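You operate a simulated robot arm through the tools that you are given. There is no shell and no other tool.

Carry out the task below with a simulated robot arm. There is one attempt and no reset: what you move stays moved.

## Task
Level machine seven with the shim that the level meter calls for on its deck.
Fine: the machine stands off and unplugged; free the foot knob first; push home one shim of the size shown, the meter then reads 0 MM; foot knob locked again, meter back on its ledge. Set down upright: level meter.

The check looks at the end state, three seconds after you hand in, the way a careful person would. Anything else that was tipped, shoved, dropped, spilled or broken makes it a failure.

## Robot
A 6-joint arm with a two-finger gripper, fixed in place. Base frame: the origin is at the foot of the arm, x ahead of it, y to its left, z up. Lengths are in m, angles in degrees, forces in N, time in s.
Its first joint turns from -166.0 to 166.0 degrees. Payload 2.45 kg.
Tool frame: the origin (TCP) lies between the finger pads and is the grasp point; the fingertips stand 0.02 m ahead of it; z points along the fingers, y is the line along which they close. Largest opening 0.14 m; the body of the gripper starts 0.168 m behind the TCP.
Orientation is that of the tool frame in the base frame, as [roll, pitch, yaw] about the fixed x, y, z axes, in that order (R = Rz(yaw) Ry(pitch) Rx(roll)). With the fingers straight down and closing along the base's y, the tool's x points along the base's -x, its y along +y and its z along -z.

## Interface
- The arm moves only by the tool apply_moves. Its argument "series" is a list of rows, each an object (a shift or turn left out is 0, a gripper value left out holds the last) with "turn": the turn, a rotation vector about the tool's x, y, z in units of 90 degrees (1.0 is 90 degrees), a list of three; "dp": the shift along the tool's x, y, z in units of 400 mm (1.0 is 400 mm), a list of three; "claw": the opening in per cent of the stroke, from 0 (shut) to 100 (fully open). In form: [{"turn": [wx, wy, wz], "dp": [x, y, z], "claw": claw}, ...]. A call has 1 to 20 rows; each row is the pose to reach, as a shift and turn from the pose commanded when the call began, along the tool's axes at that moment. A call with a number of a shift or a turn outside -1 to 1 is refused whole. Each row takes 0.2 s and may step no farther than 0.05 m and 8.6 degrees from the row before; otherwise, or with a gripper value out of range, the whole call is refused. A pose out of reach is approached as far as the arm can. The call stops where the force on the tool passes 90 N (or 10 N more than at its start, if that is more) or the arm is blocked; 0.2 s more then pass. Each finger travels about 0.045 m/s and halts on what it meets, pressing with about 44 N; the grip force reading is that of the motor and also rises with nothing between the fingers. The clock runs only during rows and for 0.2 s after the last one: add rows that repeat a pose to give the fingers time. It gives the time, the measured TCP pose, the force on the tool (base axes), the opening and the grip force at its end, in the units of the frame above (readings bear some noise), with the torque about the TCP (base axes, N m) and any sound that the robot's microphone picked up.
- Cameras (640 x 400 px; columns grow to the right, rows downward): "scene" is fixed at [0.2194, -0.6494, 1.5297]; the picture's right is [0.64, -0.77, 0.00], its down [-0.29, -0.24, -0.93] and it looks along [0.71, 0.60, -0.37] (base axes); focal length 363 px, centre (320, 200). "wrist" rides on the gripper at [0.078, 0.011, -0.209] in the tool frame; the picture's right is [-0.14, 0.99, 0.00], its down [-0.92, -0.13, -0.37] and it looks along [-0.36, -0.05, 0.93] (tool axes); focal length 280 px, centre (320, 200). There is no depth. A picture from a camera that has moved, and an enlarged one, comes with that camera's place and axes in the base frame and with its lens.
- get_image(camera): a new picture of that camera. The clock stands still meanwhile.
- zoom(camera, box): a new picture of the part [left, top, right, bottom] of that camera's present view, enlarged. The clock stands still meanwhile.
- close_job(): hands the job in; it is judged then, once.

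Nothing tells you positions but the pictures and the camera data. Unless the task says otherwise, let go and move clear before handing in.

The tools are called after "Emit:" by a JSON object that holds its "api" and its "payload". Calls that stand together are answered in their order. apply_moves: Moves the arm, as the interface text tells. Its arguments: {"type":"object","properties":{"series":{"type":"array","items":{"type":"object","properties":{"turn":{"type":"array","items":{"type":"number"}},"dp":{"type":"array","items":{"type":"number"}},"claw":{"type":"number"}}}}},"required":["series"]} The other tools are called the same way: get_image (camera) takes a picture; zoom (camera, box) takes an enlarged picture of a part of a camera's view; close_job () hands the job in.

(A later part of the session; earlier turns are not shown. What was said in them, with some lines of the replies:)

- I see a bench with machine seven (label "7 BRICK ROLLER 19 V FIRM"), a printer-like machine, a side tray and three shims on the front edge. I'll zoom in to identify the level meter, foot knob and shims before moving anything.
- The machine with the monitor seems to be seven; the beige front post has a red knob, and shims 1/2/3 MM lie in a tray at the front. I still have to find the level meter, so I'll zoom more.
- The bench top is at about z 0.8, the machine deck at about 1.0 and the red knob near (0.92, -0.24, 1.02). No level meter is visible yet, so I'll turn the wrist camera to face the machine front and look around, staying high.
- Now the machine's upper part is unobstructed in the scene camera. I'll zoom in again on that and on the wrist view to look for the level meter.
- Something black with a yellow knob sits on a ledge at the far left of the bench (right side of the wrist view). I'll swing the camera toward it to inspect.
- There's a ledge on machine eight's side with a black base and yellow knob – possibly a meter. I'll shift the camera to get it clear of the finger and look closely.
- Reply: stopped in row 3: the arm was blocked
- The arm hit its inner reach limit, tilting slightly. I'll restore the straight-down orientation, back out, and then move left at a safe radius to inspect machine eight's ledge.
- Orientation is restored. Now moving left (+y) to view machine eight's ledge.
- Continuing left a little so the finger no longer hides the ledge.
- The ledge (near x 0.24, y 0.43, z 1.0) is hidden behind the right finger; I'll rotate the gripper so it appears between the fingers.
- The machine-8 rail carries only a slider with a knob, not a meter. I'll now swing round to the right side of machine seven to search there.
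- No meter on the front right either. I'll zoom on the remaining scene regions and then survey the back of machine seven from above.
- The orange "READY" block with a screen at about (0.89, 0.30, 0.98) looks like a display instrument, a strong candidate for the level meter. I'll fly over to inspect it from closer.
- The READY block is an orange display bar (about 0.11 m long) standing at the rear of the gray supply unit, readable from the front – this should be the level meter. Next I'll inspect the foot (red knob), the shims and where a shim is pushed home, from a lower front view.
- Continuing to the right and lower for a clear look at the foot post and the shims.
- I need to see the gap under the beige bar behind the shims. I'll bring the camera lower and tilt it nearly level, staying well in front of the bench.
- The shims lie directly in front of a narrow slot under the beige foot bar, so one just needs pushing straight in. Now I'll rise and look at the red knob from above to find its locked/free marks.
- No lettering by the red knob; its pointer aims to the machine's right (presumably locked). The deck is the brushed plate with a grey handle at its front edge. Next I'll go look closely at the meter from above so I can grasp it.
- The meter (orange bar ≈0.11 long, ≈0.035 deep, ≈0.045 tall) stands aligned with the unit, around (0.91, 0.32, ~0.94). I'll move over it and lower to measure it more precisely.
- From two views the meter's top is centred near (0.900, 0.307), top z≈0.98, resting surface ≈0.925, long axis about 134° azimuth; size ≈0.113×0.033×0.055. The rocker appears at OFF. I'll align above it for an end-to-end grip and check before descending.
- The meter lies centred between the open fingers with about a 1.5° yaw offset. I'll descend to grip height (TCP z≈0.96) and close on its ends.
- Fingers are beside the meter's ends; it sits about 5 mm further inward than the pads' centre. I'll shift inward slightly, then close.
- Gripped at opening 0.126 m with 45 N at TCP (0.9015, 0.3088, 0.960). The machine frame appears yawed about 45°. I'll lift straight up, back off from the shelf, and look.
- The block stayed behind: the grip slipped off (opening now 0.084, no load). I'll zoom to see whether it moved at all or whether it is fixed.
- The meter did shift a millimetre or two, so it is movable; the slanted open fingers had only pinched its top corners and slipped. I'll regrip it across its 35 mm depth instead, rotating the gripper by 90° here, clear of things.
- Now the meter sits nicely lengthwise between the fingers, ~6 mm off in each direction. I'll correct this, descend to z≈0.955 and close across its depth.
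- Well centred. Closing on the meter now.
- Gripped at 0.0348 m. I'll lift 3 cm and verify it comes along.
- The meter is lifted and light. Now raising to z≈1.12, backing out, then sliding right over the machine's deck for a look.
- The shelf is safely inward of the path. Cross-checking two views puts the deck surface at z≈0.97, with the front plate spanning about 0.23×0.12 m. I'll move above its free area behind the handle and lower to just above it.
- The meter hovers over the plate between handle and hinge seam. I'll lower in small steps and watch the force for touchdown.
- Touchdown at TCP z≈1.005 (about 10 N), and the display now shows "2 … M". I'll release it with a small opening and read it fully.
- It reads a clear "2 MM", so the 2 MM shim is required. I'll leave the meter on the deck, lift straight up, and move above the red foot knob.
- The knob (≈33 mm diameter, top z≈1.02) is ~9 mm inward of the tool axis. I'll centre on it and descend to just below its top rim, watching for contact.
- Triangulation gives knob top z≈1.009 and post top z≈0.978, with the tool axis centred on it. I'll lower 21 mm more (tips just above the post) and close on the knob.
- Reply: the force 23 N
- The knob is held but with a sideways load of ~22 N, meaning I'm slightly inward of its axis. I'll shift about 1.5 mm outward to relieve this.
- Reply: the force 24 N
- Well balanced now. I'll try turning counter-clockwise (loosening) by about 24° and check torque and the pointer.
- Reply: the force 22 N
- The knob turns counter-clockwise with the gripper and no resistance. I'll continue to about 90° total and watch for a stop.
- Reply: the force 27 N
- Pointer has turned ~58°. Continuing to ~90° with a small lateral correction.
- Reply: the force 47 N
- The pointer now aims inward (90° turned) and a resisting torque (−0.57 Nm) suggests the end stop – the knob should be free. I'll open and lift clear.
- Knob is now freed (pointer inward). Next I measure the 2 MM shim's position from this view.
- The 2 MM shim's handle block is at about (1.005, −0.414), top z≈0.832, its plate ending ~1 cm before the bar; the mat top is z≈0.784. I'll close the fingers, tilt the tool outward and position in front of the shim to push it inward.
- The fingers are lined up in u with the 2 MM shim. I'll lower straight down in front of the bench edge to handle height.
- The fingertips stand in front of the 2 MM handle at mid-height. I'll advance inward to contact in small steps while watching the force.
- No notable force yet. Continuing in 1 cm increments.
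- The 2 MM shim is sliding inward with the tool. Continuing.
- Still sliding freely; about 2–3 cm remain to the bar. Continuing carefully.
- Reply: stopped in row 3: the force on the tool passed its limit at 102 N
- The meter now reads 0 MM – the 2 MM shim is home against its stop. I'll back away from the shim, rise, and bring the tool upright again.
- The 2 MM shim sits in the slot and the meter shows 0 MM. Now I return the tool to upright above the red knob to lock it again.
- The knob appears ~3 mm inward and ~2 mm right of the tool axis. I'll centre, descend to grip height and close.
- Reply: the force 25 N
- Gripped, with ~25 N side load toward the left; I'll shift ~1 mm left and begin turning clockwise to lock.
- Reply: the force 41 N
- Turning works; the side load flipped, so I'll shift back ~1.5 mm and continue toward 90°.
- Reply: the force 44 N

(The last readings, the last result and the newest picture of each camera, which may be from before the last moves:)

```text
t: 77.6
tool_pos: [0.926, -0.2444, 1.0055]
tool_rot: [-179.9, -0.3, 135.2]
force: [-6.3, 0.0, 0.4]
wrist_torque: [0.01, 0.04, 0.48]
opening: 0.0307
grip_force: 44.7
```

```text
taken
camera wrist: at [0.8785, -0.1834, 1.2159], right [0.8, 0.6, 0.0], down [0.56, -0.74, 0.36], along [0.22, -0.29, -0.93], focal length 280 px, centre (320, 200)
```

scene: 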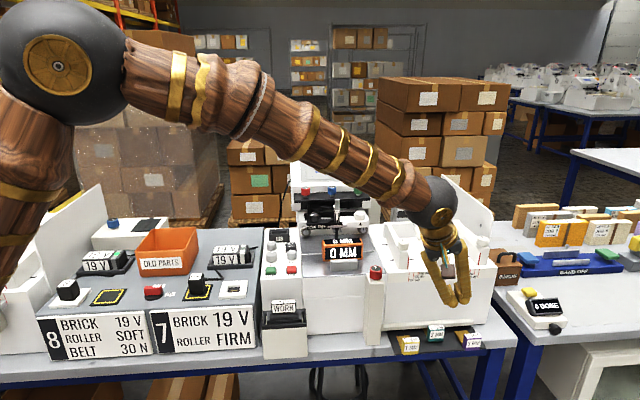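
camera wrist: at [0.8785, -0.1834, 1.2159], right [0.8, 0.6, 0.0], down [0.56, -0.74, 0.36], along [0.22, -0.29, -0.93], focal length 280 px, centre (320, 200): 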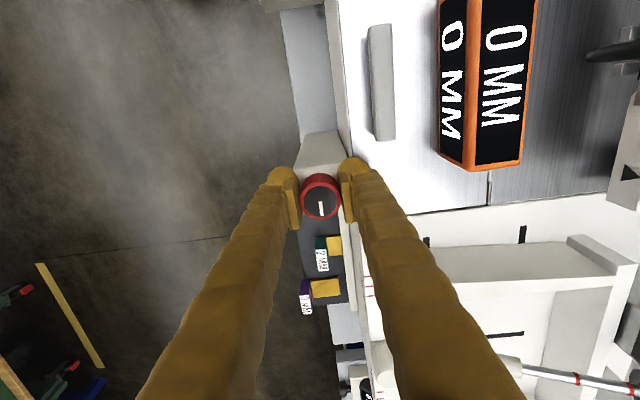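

A reverse torque of +0.48 Nm shows the knob is back at its locked stop (pointer to the right). I'll release and lift clear, then verify.

Emit:
{"api": "apply_moves", "payload": {"series": [{"claw": 45}, {"claw": 45}, {"claw": 45}, {"claw": 45, "dp": [0, 0, -0.06]}, {"dp": [0, 0, -0.15]}, {"dp": [0, 0, -0.25]}, {"dp": [0, 0, -0.31]}]}}

Emit:
{"api": "get_image", "payload": {"camera": "wrist"}}

Emit:
{"api": "zoom", "payload": {"camera": "scene", "box": [290, 220, 420, 320]}}

Emit:
{"api": "zoom", "payload": {"camera": "wrist", "box": [280, 110, 380, 190]}}

```text
t: 79.2
tool_pos: [0.9278, -0.2475, 1.1306]
tool_rot: [-180.0, -0.1, 135.0]
force: [-0.3, -0.7, -0.3]
wrist_torque: [-0.03, 0.04, -0.02]
opening: 0.063
grip_force: 0.1
```

```text
taken
camera wrist: at [0.8786, -0.185, 1.3407], right [0.8, 0.6, 0.0], down [0.56, -0.74, 0.37], along [0.22, -0.29, -0.93], focal length 280 px, centre (320, 200)
```

wrist: 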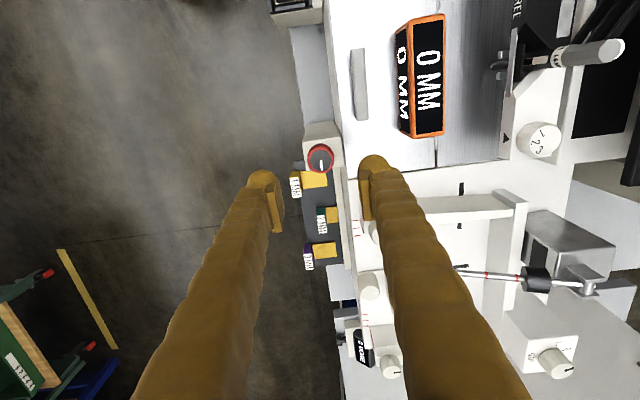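

```text
4.00 times, centred on (355, 270) of scene
camera zoom: at [0.2194, -0.6494, 1.5297], right [0.64, -0.77, 0.0], down [-0.29, -0.24, -0.93], along [0.71, 0.6, -0.37], focal length 1451 px, centre (180, -80)
```

zoom: 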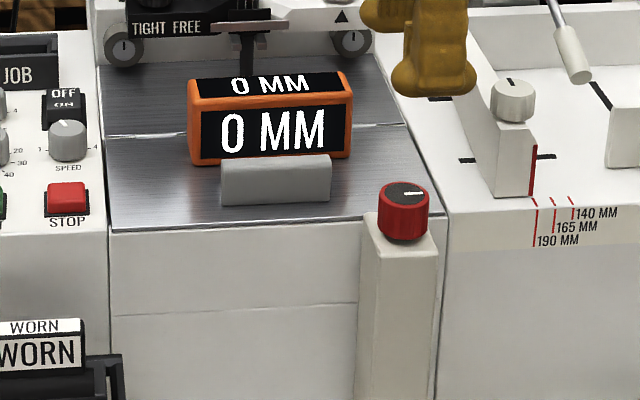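

```text
5.00 times, centred on (330, 150) of wrist
camera zoom: at [0.8786, -0.185, 1.3407], right [0.8, 0.6, 0.0], down [0.56, -0.74, 0.37], along [0.22, -0.29, -0.93], focal length 1402 px, centre (270, 450)
```

zoom: 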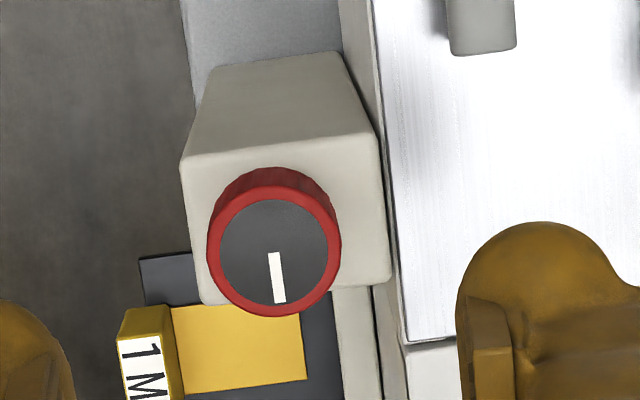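

Emit:
{"api": "zoom", "payload": {"camera": "scene", "box": [365, 255, 405, 285]}}

```text
13.33 times, centred on (385, 270) of scene
camera zoom: at [0.2194, -0.6494, 1.5297], right [0.64, -0.77, 0.0], down [-0.29, -0.24, -0.93], along [0.71, 0.6, -0.37], focal length 4835 px, centre (-547, -733)
```

zoom: 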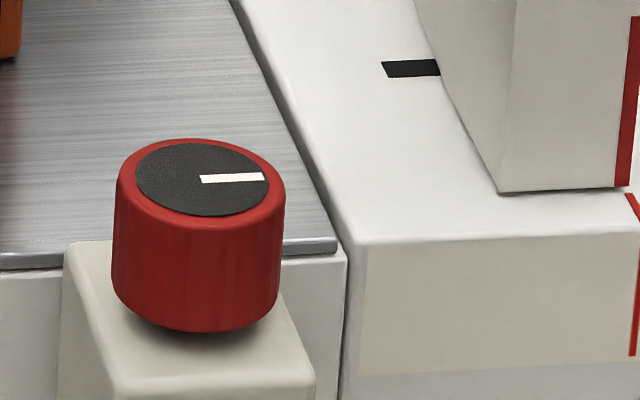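

Knob orientation is identical to the original locked picture, and the meter reads 0 MM. Now I'll move above the meter on the deck to pick it up again.

Emit:
{"api": "apply_moves", "payload": {"series": [{"dp": [0.066, 0.099, 0]}, {"dp": [0.132, 0.198, 0]}, {"dp": [0.199, 0.297, 0], "turn": [0, 0, -0.012]}, {"dp": [0.199, 0.297, 0.05], "turn": [0, 0, -0.012]}]}}

Emit:
{"api": "get_image", "payload": {"camera": "wrist"}}

Emit:
{"api": "zoom", "payload": {"camera": "wrist", "box": [240, 100, 400, 240]}}

```text
t: 80.2
tool_pos: [0.9538, -0.1064, 1.1079]
tool_rot: [-180.0, -0.2, 136.2]
force: [0.0, 0.4, 0.5]
wrist_torque: [-0.02, 0.0, 0.01]
opening: 0.063
grip_force: 0.1
```

```text
taken
camera wrist: at [0.9048, -0.0436, 1.3178], right [0.78, 0.62, 0.0], down [0.58, -0.73, 0.37], along [0.23, -0.29, -0.93], focal length 280 px, centre (320, 200)
```

wrist: 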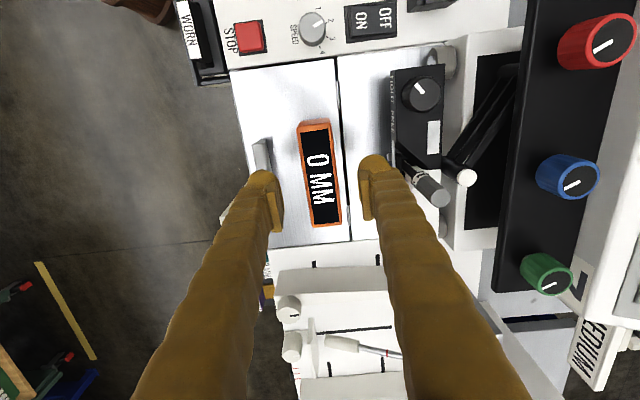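

```text
2.86 times, centred on (320, 170) of wrist
camera zoom: at [0.9048, -0.0436, 1.3178], right [0.78, 0.62, 0.0], down [0.58, -0.73, 0.37], along [0.23, -0.29, -0.93], focal length 801 px, centre (320, 286)
```

zoom: 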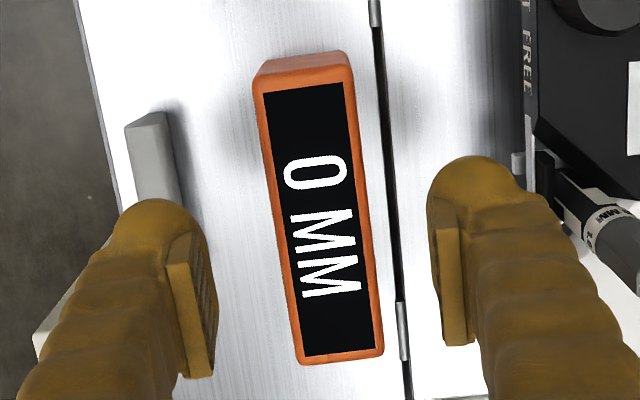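

The meter sits between the fingers (≈4 mm offset along its length). I'll narrow the opening to 5 cm so as to miss the handle, descend and check.

Emit:
{"api": "apply_moves", "payload": {"series": [{"claw": 36, "dp": [-0.01, 0.002, 0]}, {"claw": 36, "dp": [-0.01, 0.002, 0.05]}, {"dp": [-0.01, 0.002, 0.11]}, {"dp": [-0.01, 0.002, 0.165]}]}}

Emit:
{"api": "get_image", "payload": {"camera": "wrist"}}

Emit:
{"api": "zoom", "payload": {"camera": "scene", "box": [300, 210, 390, 280]}}

```text
t: 81.2
tool_pos: [0.9572, -0.1091, 1.0457]
tool_rot: [179.9, -0.1, 136.2]
force: [-0.1, 0.2, 0.0]
wrist_torque: [0.03, 0.01, 0.0]
opening: 0.0504
grip_force: 0.1
```

```text
taken
camera wrist: at [0.9084, -0.0465, 1.2538], right [0.78, 0.62, 0.0], down [0.58, -0.73, 0.37], along [0.23, -0.29, -0.93], focal length 280 px, centre (320, 200)
```

wrist: 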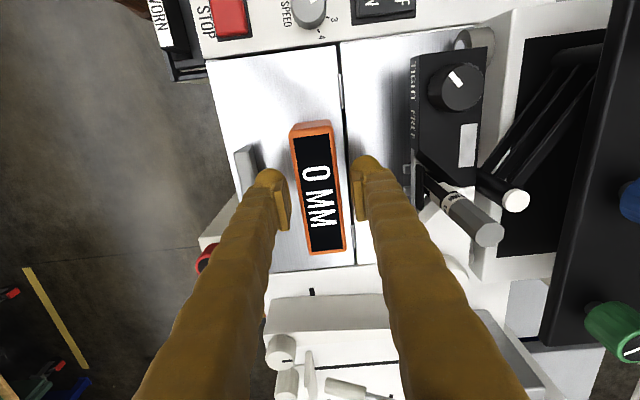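

```text
5.71 times, centred on (345, 245) of scene
camera zoom: at [0.2194, -0.6494, 1.5297], right [0.64, -0.77, 0.0], down [-0.29, -0.24, -0.93], along [0.71, 0.6, -0.37], focal length 2072 px, centre (177, -57)
```

zoom: 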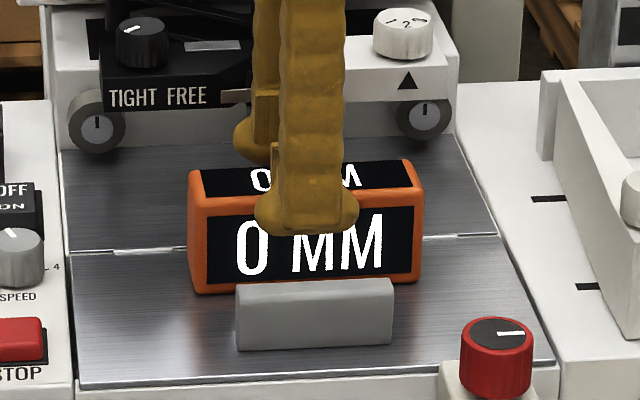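

Aligned well. Descending the last 4 cm and gripping.

Emit:
{"api": "apply_moves", "payload": {"series": [{"dp": [0, 0, 0.035]}, {"dp": [0, 0, 0.07]}, {"dp": [0, 0, 0.098]}, {"dp": [0, 0, 0.098], "claw": 10}, {"dp": [0, 0, 0.098], "claw": 10}, {"dp": [0, 0, 0.098], "claw": 10}]}}

Emit:
{"api": "get_image", "payload": {"camera": "wrist"}}

```text
t: 82.6
tool_pos: [0.9547, -0.1091, 1.0053]
tool_rot: [-179.9, -0.1, 136.2]
force: [0.5, 0.2, 0.0]
wrist_torque: [-0.06, -0.09, 0.04]
opening: 0.0346
grip_force: 42.3
```

```text
taken
camera wrist: at [0.9068, -0.0469, 1.2147], right [0.78, 0.62, 0.0], down [0.58, -0.73, 0.37], along [0.23, -0.29, -0.93], focal length 280 px, centre (320, 200)
```

wrist: 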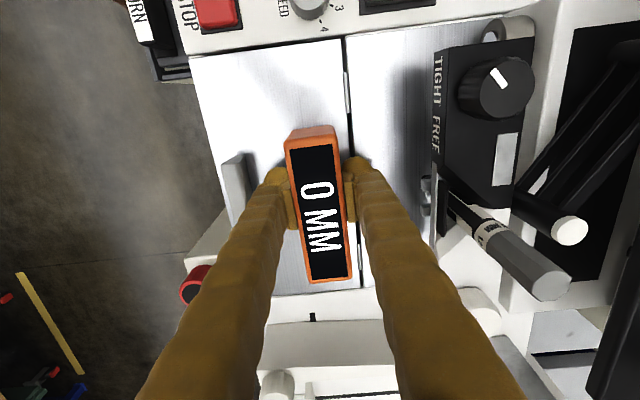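

Gripped at 0.0346. Lifting and checking it holds.

Emit:
{"api": "apply_moves", "payload": {"series": [{"dp": [0, 0, -0.03]}, {"dp": [0, 0, -0.1]}, {"dp": [0, 0, -0.2]}, {"dp": [0, 0, -0.3]}]}}

Emit:
{"api": "zoom", "payload": {"camera": "scene", "box": [280, 160, 400, 290]}}

```text
t: 83.6
tool_pos: [0.9549, -0.1078, 1.1255]
tool_rot: [-180.0, -0.1, 136.2]
force: [0.7, -0.4, -2.6]
wrist_torque: [0.0, 0.03, -0.01]
opening: 0.0346
grip_force: 44.1
```

```text
3.08 times, centred on (340, 225) of scene
camera zoom: at [0.2194, -0.6494, 1.5297], right [0.64, -0.77, 0.0], down [-0.29, -0.24, -0.93], along [0.71, 0.6, -0.37], focal length 1116 px, centre (258, 123)
```

zoom: 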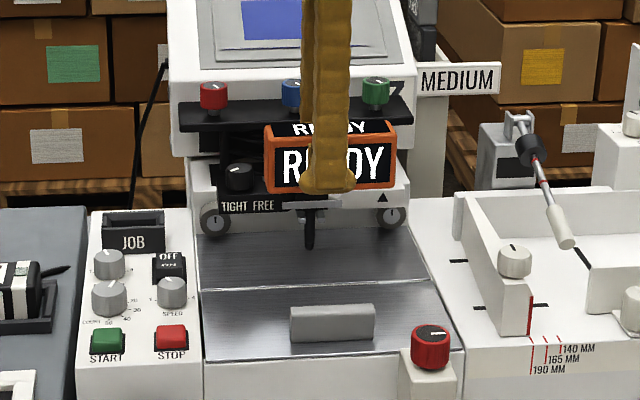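

The meter is held and shows READY again. Carrying it back left and then inward to above its ledge.

Emit:
{"api": "apply_moves", "payload": {"series": [{"dp": [0.105, 0.009, 0]}, {"dp": [0.211, 0.018, 0]}, {"dp": [0.316, 0.027, 0]}, {"dp": [0.422, 0.036, 0]}, {"dp": [0.527, 0.046, 0]}, {"dp": [0.633, 0.055, 0]}, {"dp": [0.738, 0.064, 0]}, {"dp": [0.844, 0.073, 0]}, {"dp": [0.842, 0.17, 0]}, {"dp": [0.84, 0.268, 0]}, {"dp": [0.838, 0.366, 0]}, {"dp": [0.836, 0.464, 0]}, {"dp": [0.833, 0.562, 0]}, {"dp": [0.831, 0.66, 0]}]}}

Emit:
{"api": "get_image", "payload": {"camera": "wrist"}}

Emit:
{"api": "zoom", "payload": {"camera": "scene", "box": [170, 150, 310, 260]}}

```text
t: 86.6
tool_pos: [0.8985, 0.311, 1.1269]
tool_rot: [180.0, 0.0, 136.2]
force: [-0.4, -0.5, -0.6]
wrist_torque: [0.05, -0.04, -0.03]
opening: 0.0345
grip_force: 44.4
```

```text
taken
camera wrist: at [0.8502, 0.3724, 1.3371], right [0.79, 0.62, 0.0], down [0.58, -0.73, 0.37], along [0.23, -0.29, -0.93], focal length 280 px, centre (320, 200)
```

wrist: 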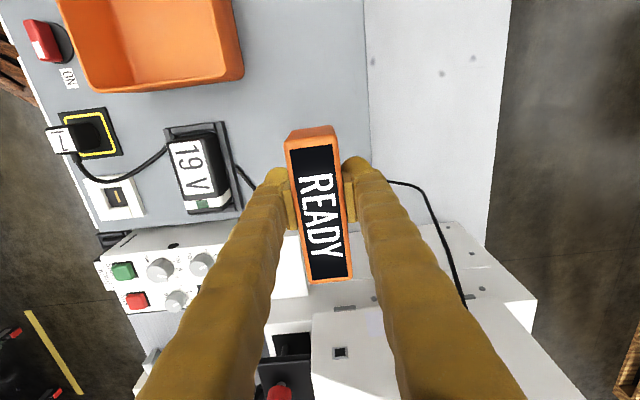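

```text
3.64 times, centred on (240, 205) of scene
camera zoom: at [0.2194, -0.6494, 1.5297], right [0.64, -0.77, 0.0], down [-0.29, -0.24, -0.93], along [0.71, 0.6, -0.37], focal length 1319 px, centre (611, 182)
```

zoom: 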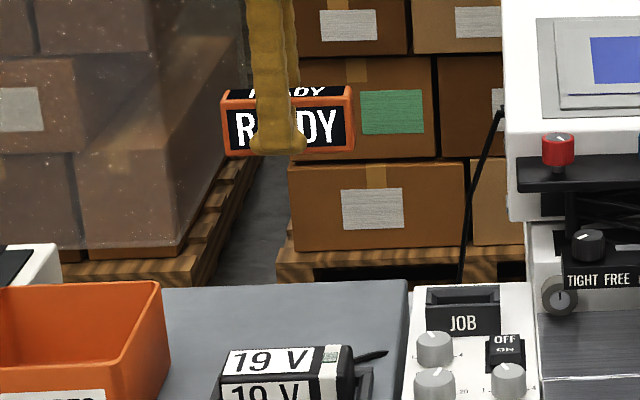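

Above the ledge. Lowering to ~1 cm above the resting height, then creeping down to touch.

Emit:
{"api": "apply_moves", "payload": {"series": [{"dp": [0, 0, 0.09]}, {"dp": [0, 0, 0.18]}, {"dp": [0, 0, 0.27]}, {"dp": [0, 0, 0.34]}, {"dp": [0, 0, 0.385]}, {"dp": [0, 0, 0.405]}]}}

Emit:
{"api": "apply_moves", "payload": {"series": [{"dp": [0, 0, 0.008]}, {"dp": [0, 0, 0.015]}]}}

Emit:
{"api": "zoom", "payload": {"camera": "scene", "box": [205, 205, 265, 255]}}

```text
t: 88.0
tool_pos: [0.8992, 0.3119, 0.9636]
tool_rot: [179.9, -0.2, 136.2]
force: [-0.1, 0.3, -1.3]
wrist_torque: [-0.01, 0.01, 0.01]
opening: 0.0348
grip_force: 44.2
```

```text
t: 88.6
tool_pos: [0.901, 0.3117, 0.9567]
tool_rot: [-180.0, -0.1, 136.2]
force: [-0.5, -0.1, -1.4]
wrist_torque: [0.01, 0.01, 0.01]
opening: 0.0346
grip_force: 44.3
```

```text
8.00 times, centred on (235, 230) of scene
camera zoom: at [0.2194, -0.6494, 1.5297], right [0.64, -0.77, 0.0], down [-0.29, -0.24, -0.93], along [0.71, 0.6, -0.37], focal length 2901 px, centre (1000, -40)
```

zoom: 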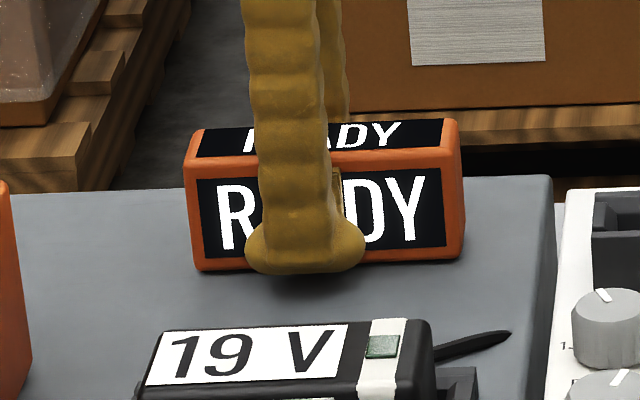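

Almost touching; it's about 2 mm right of its original spot. I'll shift 2 mm left and creep down.

Emit:
{"api": "apply_moves", "payload": {"series": [{"dp": [0.005, 0, 0]}, {"dp": [0.005, 0, 0.003]}, {"dp": [0.005, 0, 0.004]}]}}

Emit:
{"api": "zoom", "payload": {"camera": "scene", "box": [205, 205, 265, 255]}}

```text
t: 89.4
tool_pos: [0.8989, 0.3135, 0.9567]
tool_rot: [-180.0, -0.2, 136.2]
force: [0.2, -0.3, -2.3]
wrist_torque: [0.02, 0.01, 0.0]
opening: 0.0347
grip_force: 44.1
```

```text
8.00 times, centred on (235, 230) of scene
camera zoom: at [0.2194, -0.6494, 1.5297], right [0.64, -0.77, 0.0], down [-0.29, -0.24, -0.93], along [0.71, 0.6, -0.37], focal length 2901 px, centre (1000, -40)
```

zoom: 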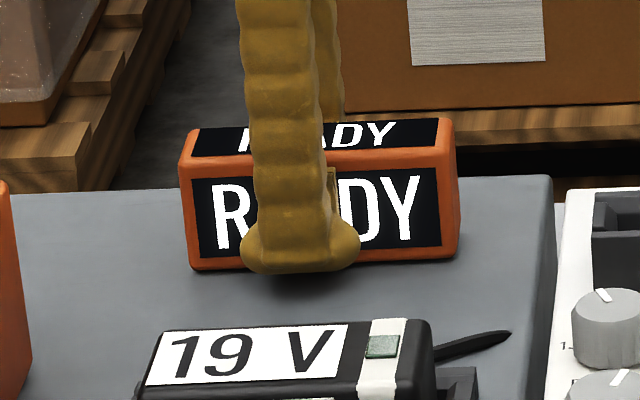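

Emit:
{"api": "apply_moves", "payload": {"series": [{"dp": [0, 0, 0.002]}, {"dp": [0, 0, 0.004]}]}}

Emit:
{"api": "apply_moves", "payload": {"series": [{"dp": [0, 0, 0.002]}, {"dp": [0, 0, 0.003]}]}}

```text
t: 90.0
tool_pos: [0.8998, 0.3122, 0.9555]
tool_rot: [179.9, -0.1, 136.2]
force: [0.3, 0.7, 2.1]
wrist_torque: [-0.06, -0.05, 0.03]
opening: 0.0346
grip_force: 43.8
```

```text
t: 90.6
tool_pos: [0.898, 0.3131, 0.9556]
tool_rot: [179.9, -0.1, 136.2]
force: [-1.2, 6.6, 17.3]
wrist_torque: [0.06, 0.07, 0.0]
opening: 0.035
grip_force: 43.5
```

Touchdown confirmed (17 N). Releasing and lifting away straight up.

Emit:
{"api": "apply_moves", "payload": {"series": [{"claw": 50}, {"claw": 50}, {"claw": 50}, {"claw": 50}, {"dp": [0, 0, -0.05]}, {"dp": [0, 0, -0.14]}, {"dp": [0, 0, -0.24]}, {"dp": [0, 0, -0.34]}, {"dp": [0, 0, -0.42]}]}}

Emit:
{"api": "get_image", "payload": {"camera": "wrist"}}

Emit:
{"api": "zoom", "payload": {"camera": "scene", "box": [205, 205, 265, 255]}}

Emit:
{"api": "get_image", "payload": {"camera": "scene"}}

```text
t: 92.6
tool_pos: [0.8982, 0.3121, 1.1238]
tool_rot: [-179.9, -0.2, 136.2]
force: [0.9, 0.4, -0.2]
wrist_torque: [-0.02, 0.04, 0.05]
opening: 0.07
grip_force: 0.1
```

```text
taken
camera wrist: at [0.8501, 0.3736, 1.3331], right [0.78, 0.62, 0.0], down [0.58, -0.73, 0.37], along [0.23, -0.29, -0.93], focal length 280 px, centre (320, 200)
```

wrist: 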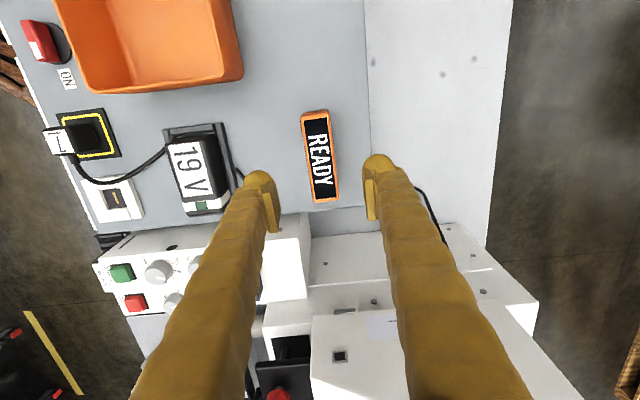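

```text
8.00 times, centred on (235, 230) of scene
camera zoom: at [0.2194, -0.6494, 1.5297], right [0.64, -0.77, 0.0], down [-0.29, -0.24, -0.93], along [0.71, 0.6, -0.37], focal length 2901 px, centre (1000, -40)
```

zoom: 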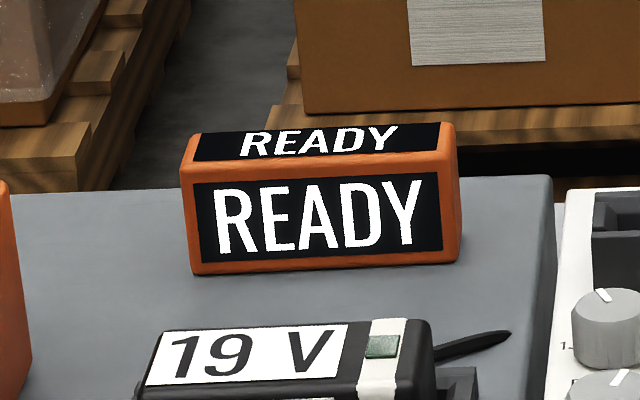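

```text
taken
```

scene: 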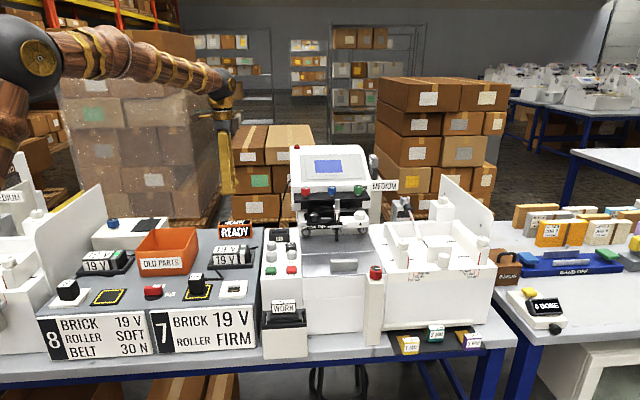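

The meter is back upright at its spot and reads READY. I'll do final checks on shim, knob, rocker switch and plug.

Emit:
{"api": "zoom", "payload": {"camera": "scene", "box": [255, 225, 305, 265]}}

Emit:
{"api": "zoom", "payload": {"camera": "scene", "box": [380, 300, 500, 370]}}

Emit:
{"api": "zoom", "payload": {"camera": "scene", "box": [140, 250, 260, 320]}}

Emit:
{"api": "zoom", "payload": {"camera": "scene", "box": [290, 200, 420, 300]}}

Emit:
{"api": "zoom", "payload": {"camera": "scene", "box": [0, 190, 60, 260]}}

```text
10.00 times, centred on (280, 245) of scene
camera zoom: at [0.2194, -0.6494, 1.5297], right [0.64, -0.77, 0.0], down [-0.29, -0.24, -0.93], along [0.71, 0.6, -0.37], focal length 3626 px, centre (720, -250)
```

zoom: 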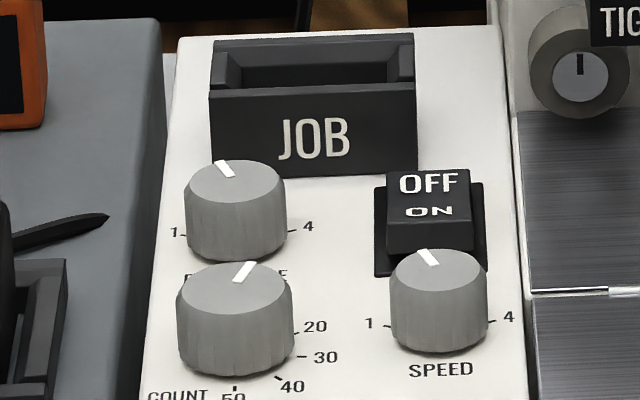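

```text
5.33 times, centred on (440, 335) of scene
camera zoom: at [0.2194, -0.6494, 1.5297], right [0.64, -0.77, 0.0], down [-0.29, -0.24, -0.93], along [0.71, 0.6, -0.37], focal length 1934 px, centre (-320, -520)
```

zoom: 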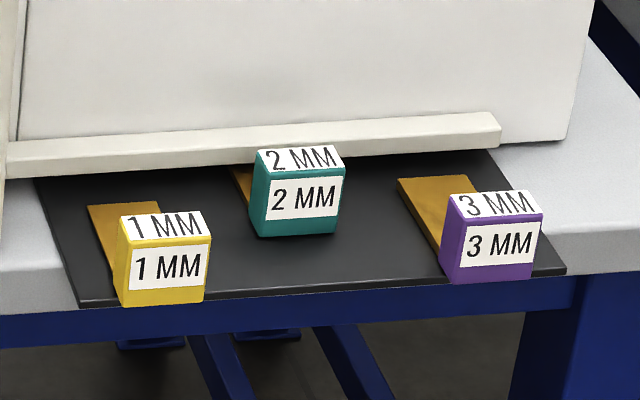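

```text
5.33 times, centred on (200, 285) of scene
camera zoom: at [0.2194, -0.6494, 1.5297], right [0.64, -0.77, 0.0], down [-0.29, -0.24, -0.93], along [0.71, 0.6, -0.37], focal length 1934 px, centre (960, -253)
```

zoom: 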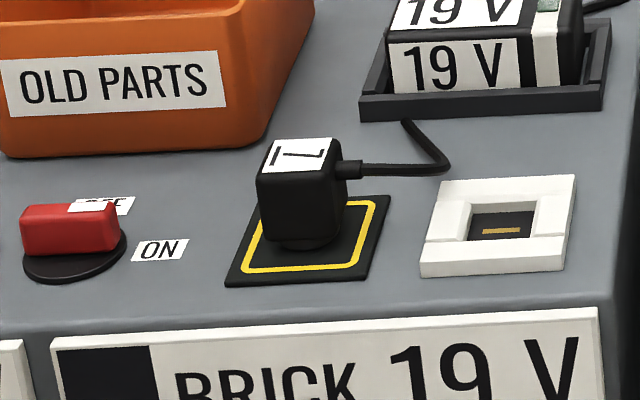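

```text
4.00 times, centred on (355, 250) of scene
camera zoom: at [0.2194, -0.6494, 1.5297], right [0.64, -0.77, 0.0], down [-0.29, -0.24, -0.93], along [0.71, 0.6, -0.37], focal length 1451 px, centre (180, 0)
```

zoom: 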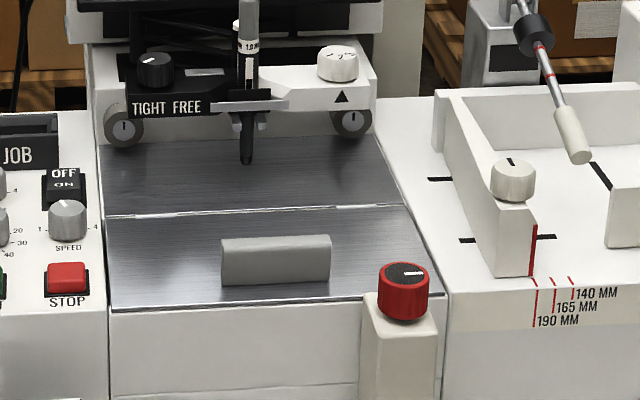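

```text
5.71 times, centred on (30, 225) of scene
camera zoom: at [0.2194, -0.6494, 1.5297], right [0.64, -0.77, 0.0], down [-0.29, -0.24, -0.93], along [0.71, 0.6, -0.37], focal length 2072 px, centre (1977, 57)
```

zoom: 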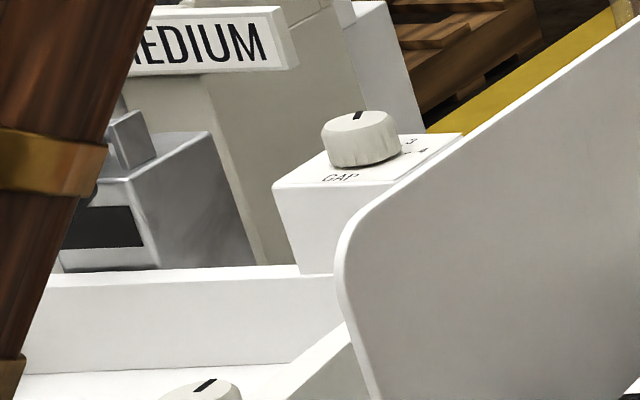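

All checks look right: rocker OFF, plug 7 parked, knob locked, 2 MM shim home, meter upright. I'll back the arm away to a clear position before handing in.

Emit:
{"api": "apply_moves", "payload": {"series": [{"dp": [0, -0.05, -0.05]}, {"dp": [0, -0.15, -0.1]}, {"dp": [0, -0.25, -0.15]}, {"dp": [0, -0.35, -0.2]}, {"dp": [0, -0.45, -0.22]}, {"dp": [0, -0.55, -0.25]}, {"dp": [0, -0.6, -0.28]}]}}

Emit:
{"api": "get_image", "payload": {"camera": "scene"}}

Emit:
{"api": "zoom", "payload": {"camera": "scene", "box": [190, 200, 290, 280]}}

```text
t: 94.2
tool_pos: [0.7299, 0.1368, 1.2341]
tool_rot: [179.9, -0.1, 136.2]
force: [0.1, 0.1, -0.4]
wrist_torque: [0.02, 0.01, 0.01]
opening: 0.07
grip_force: 0.1
```

```text
taken
```

scene: 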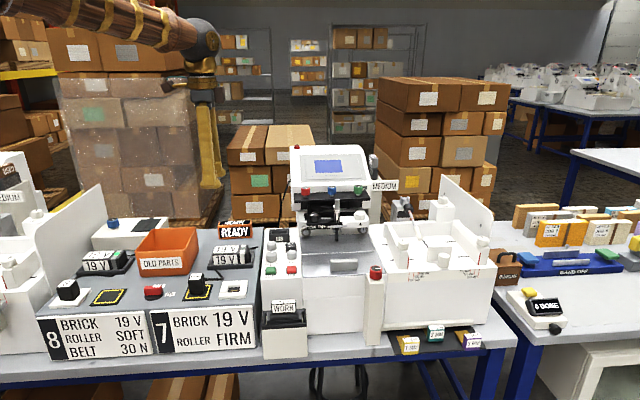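

```text
5.00 times, centred on (240, 240) of scene
camera zoom: at [0.2194, -0.6494, 1.5297], right [0.64, -0.77, 0.0], down [-0.29, -0.24, -0.93], along [0.71, 0.6, -0.37], focal length 1813 px, centre (720, 0)
```

zoom: 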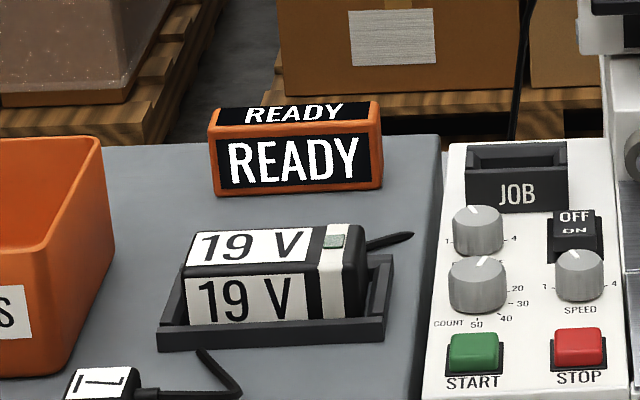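

The meter is upright on its ledge, the 2 MM shim is home, the foot knob is locked and the arm is clear. Everything else looks as it did at the start, so I'm handing the job in.

Emit:
{"api": "close_job", "payload": {}}

```text
The job is handed in.
```

Machine seven is levelled and I've handed the job in. On the deck, the level meter read 2 MM. With the 2 MM shim pushed home under the foot bar, it read 0 MM.

- **Foot knob:** I freed it a quarter turn before pushing the shim, then turned it back to its locked stop. In the final picture its pointer matches the starting one.
- **Level meter:** It stands upright on its ledge, within a few millimetres of where it started, and shows READY again. My first grip on it slipped and nudged it a millimetre or two, but it did not tip or fall.
- **Shim push:** The push ended hard against the shim's stop, with a force spike of about 102 N. The pictures show no sign that the machine moved.
- **Power:** Machine seven was already switched off, with its plug parked, and I left it that way.

In the last pictures everything else looks as it did at the start. The arm let go and was clear before I handed in.
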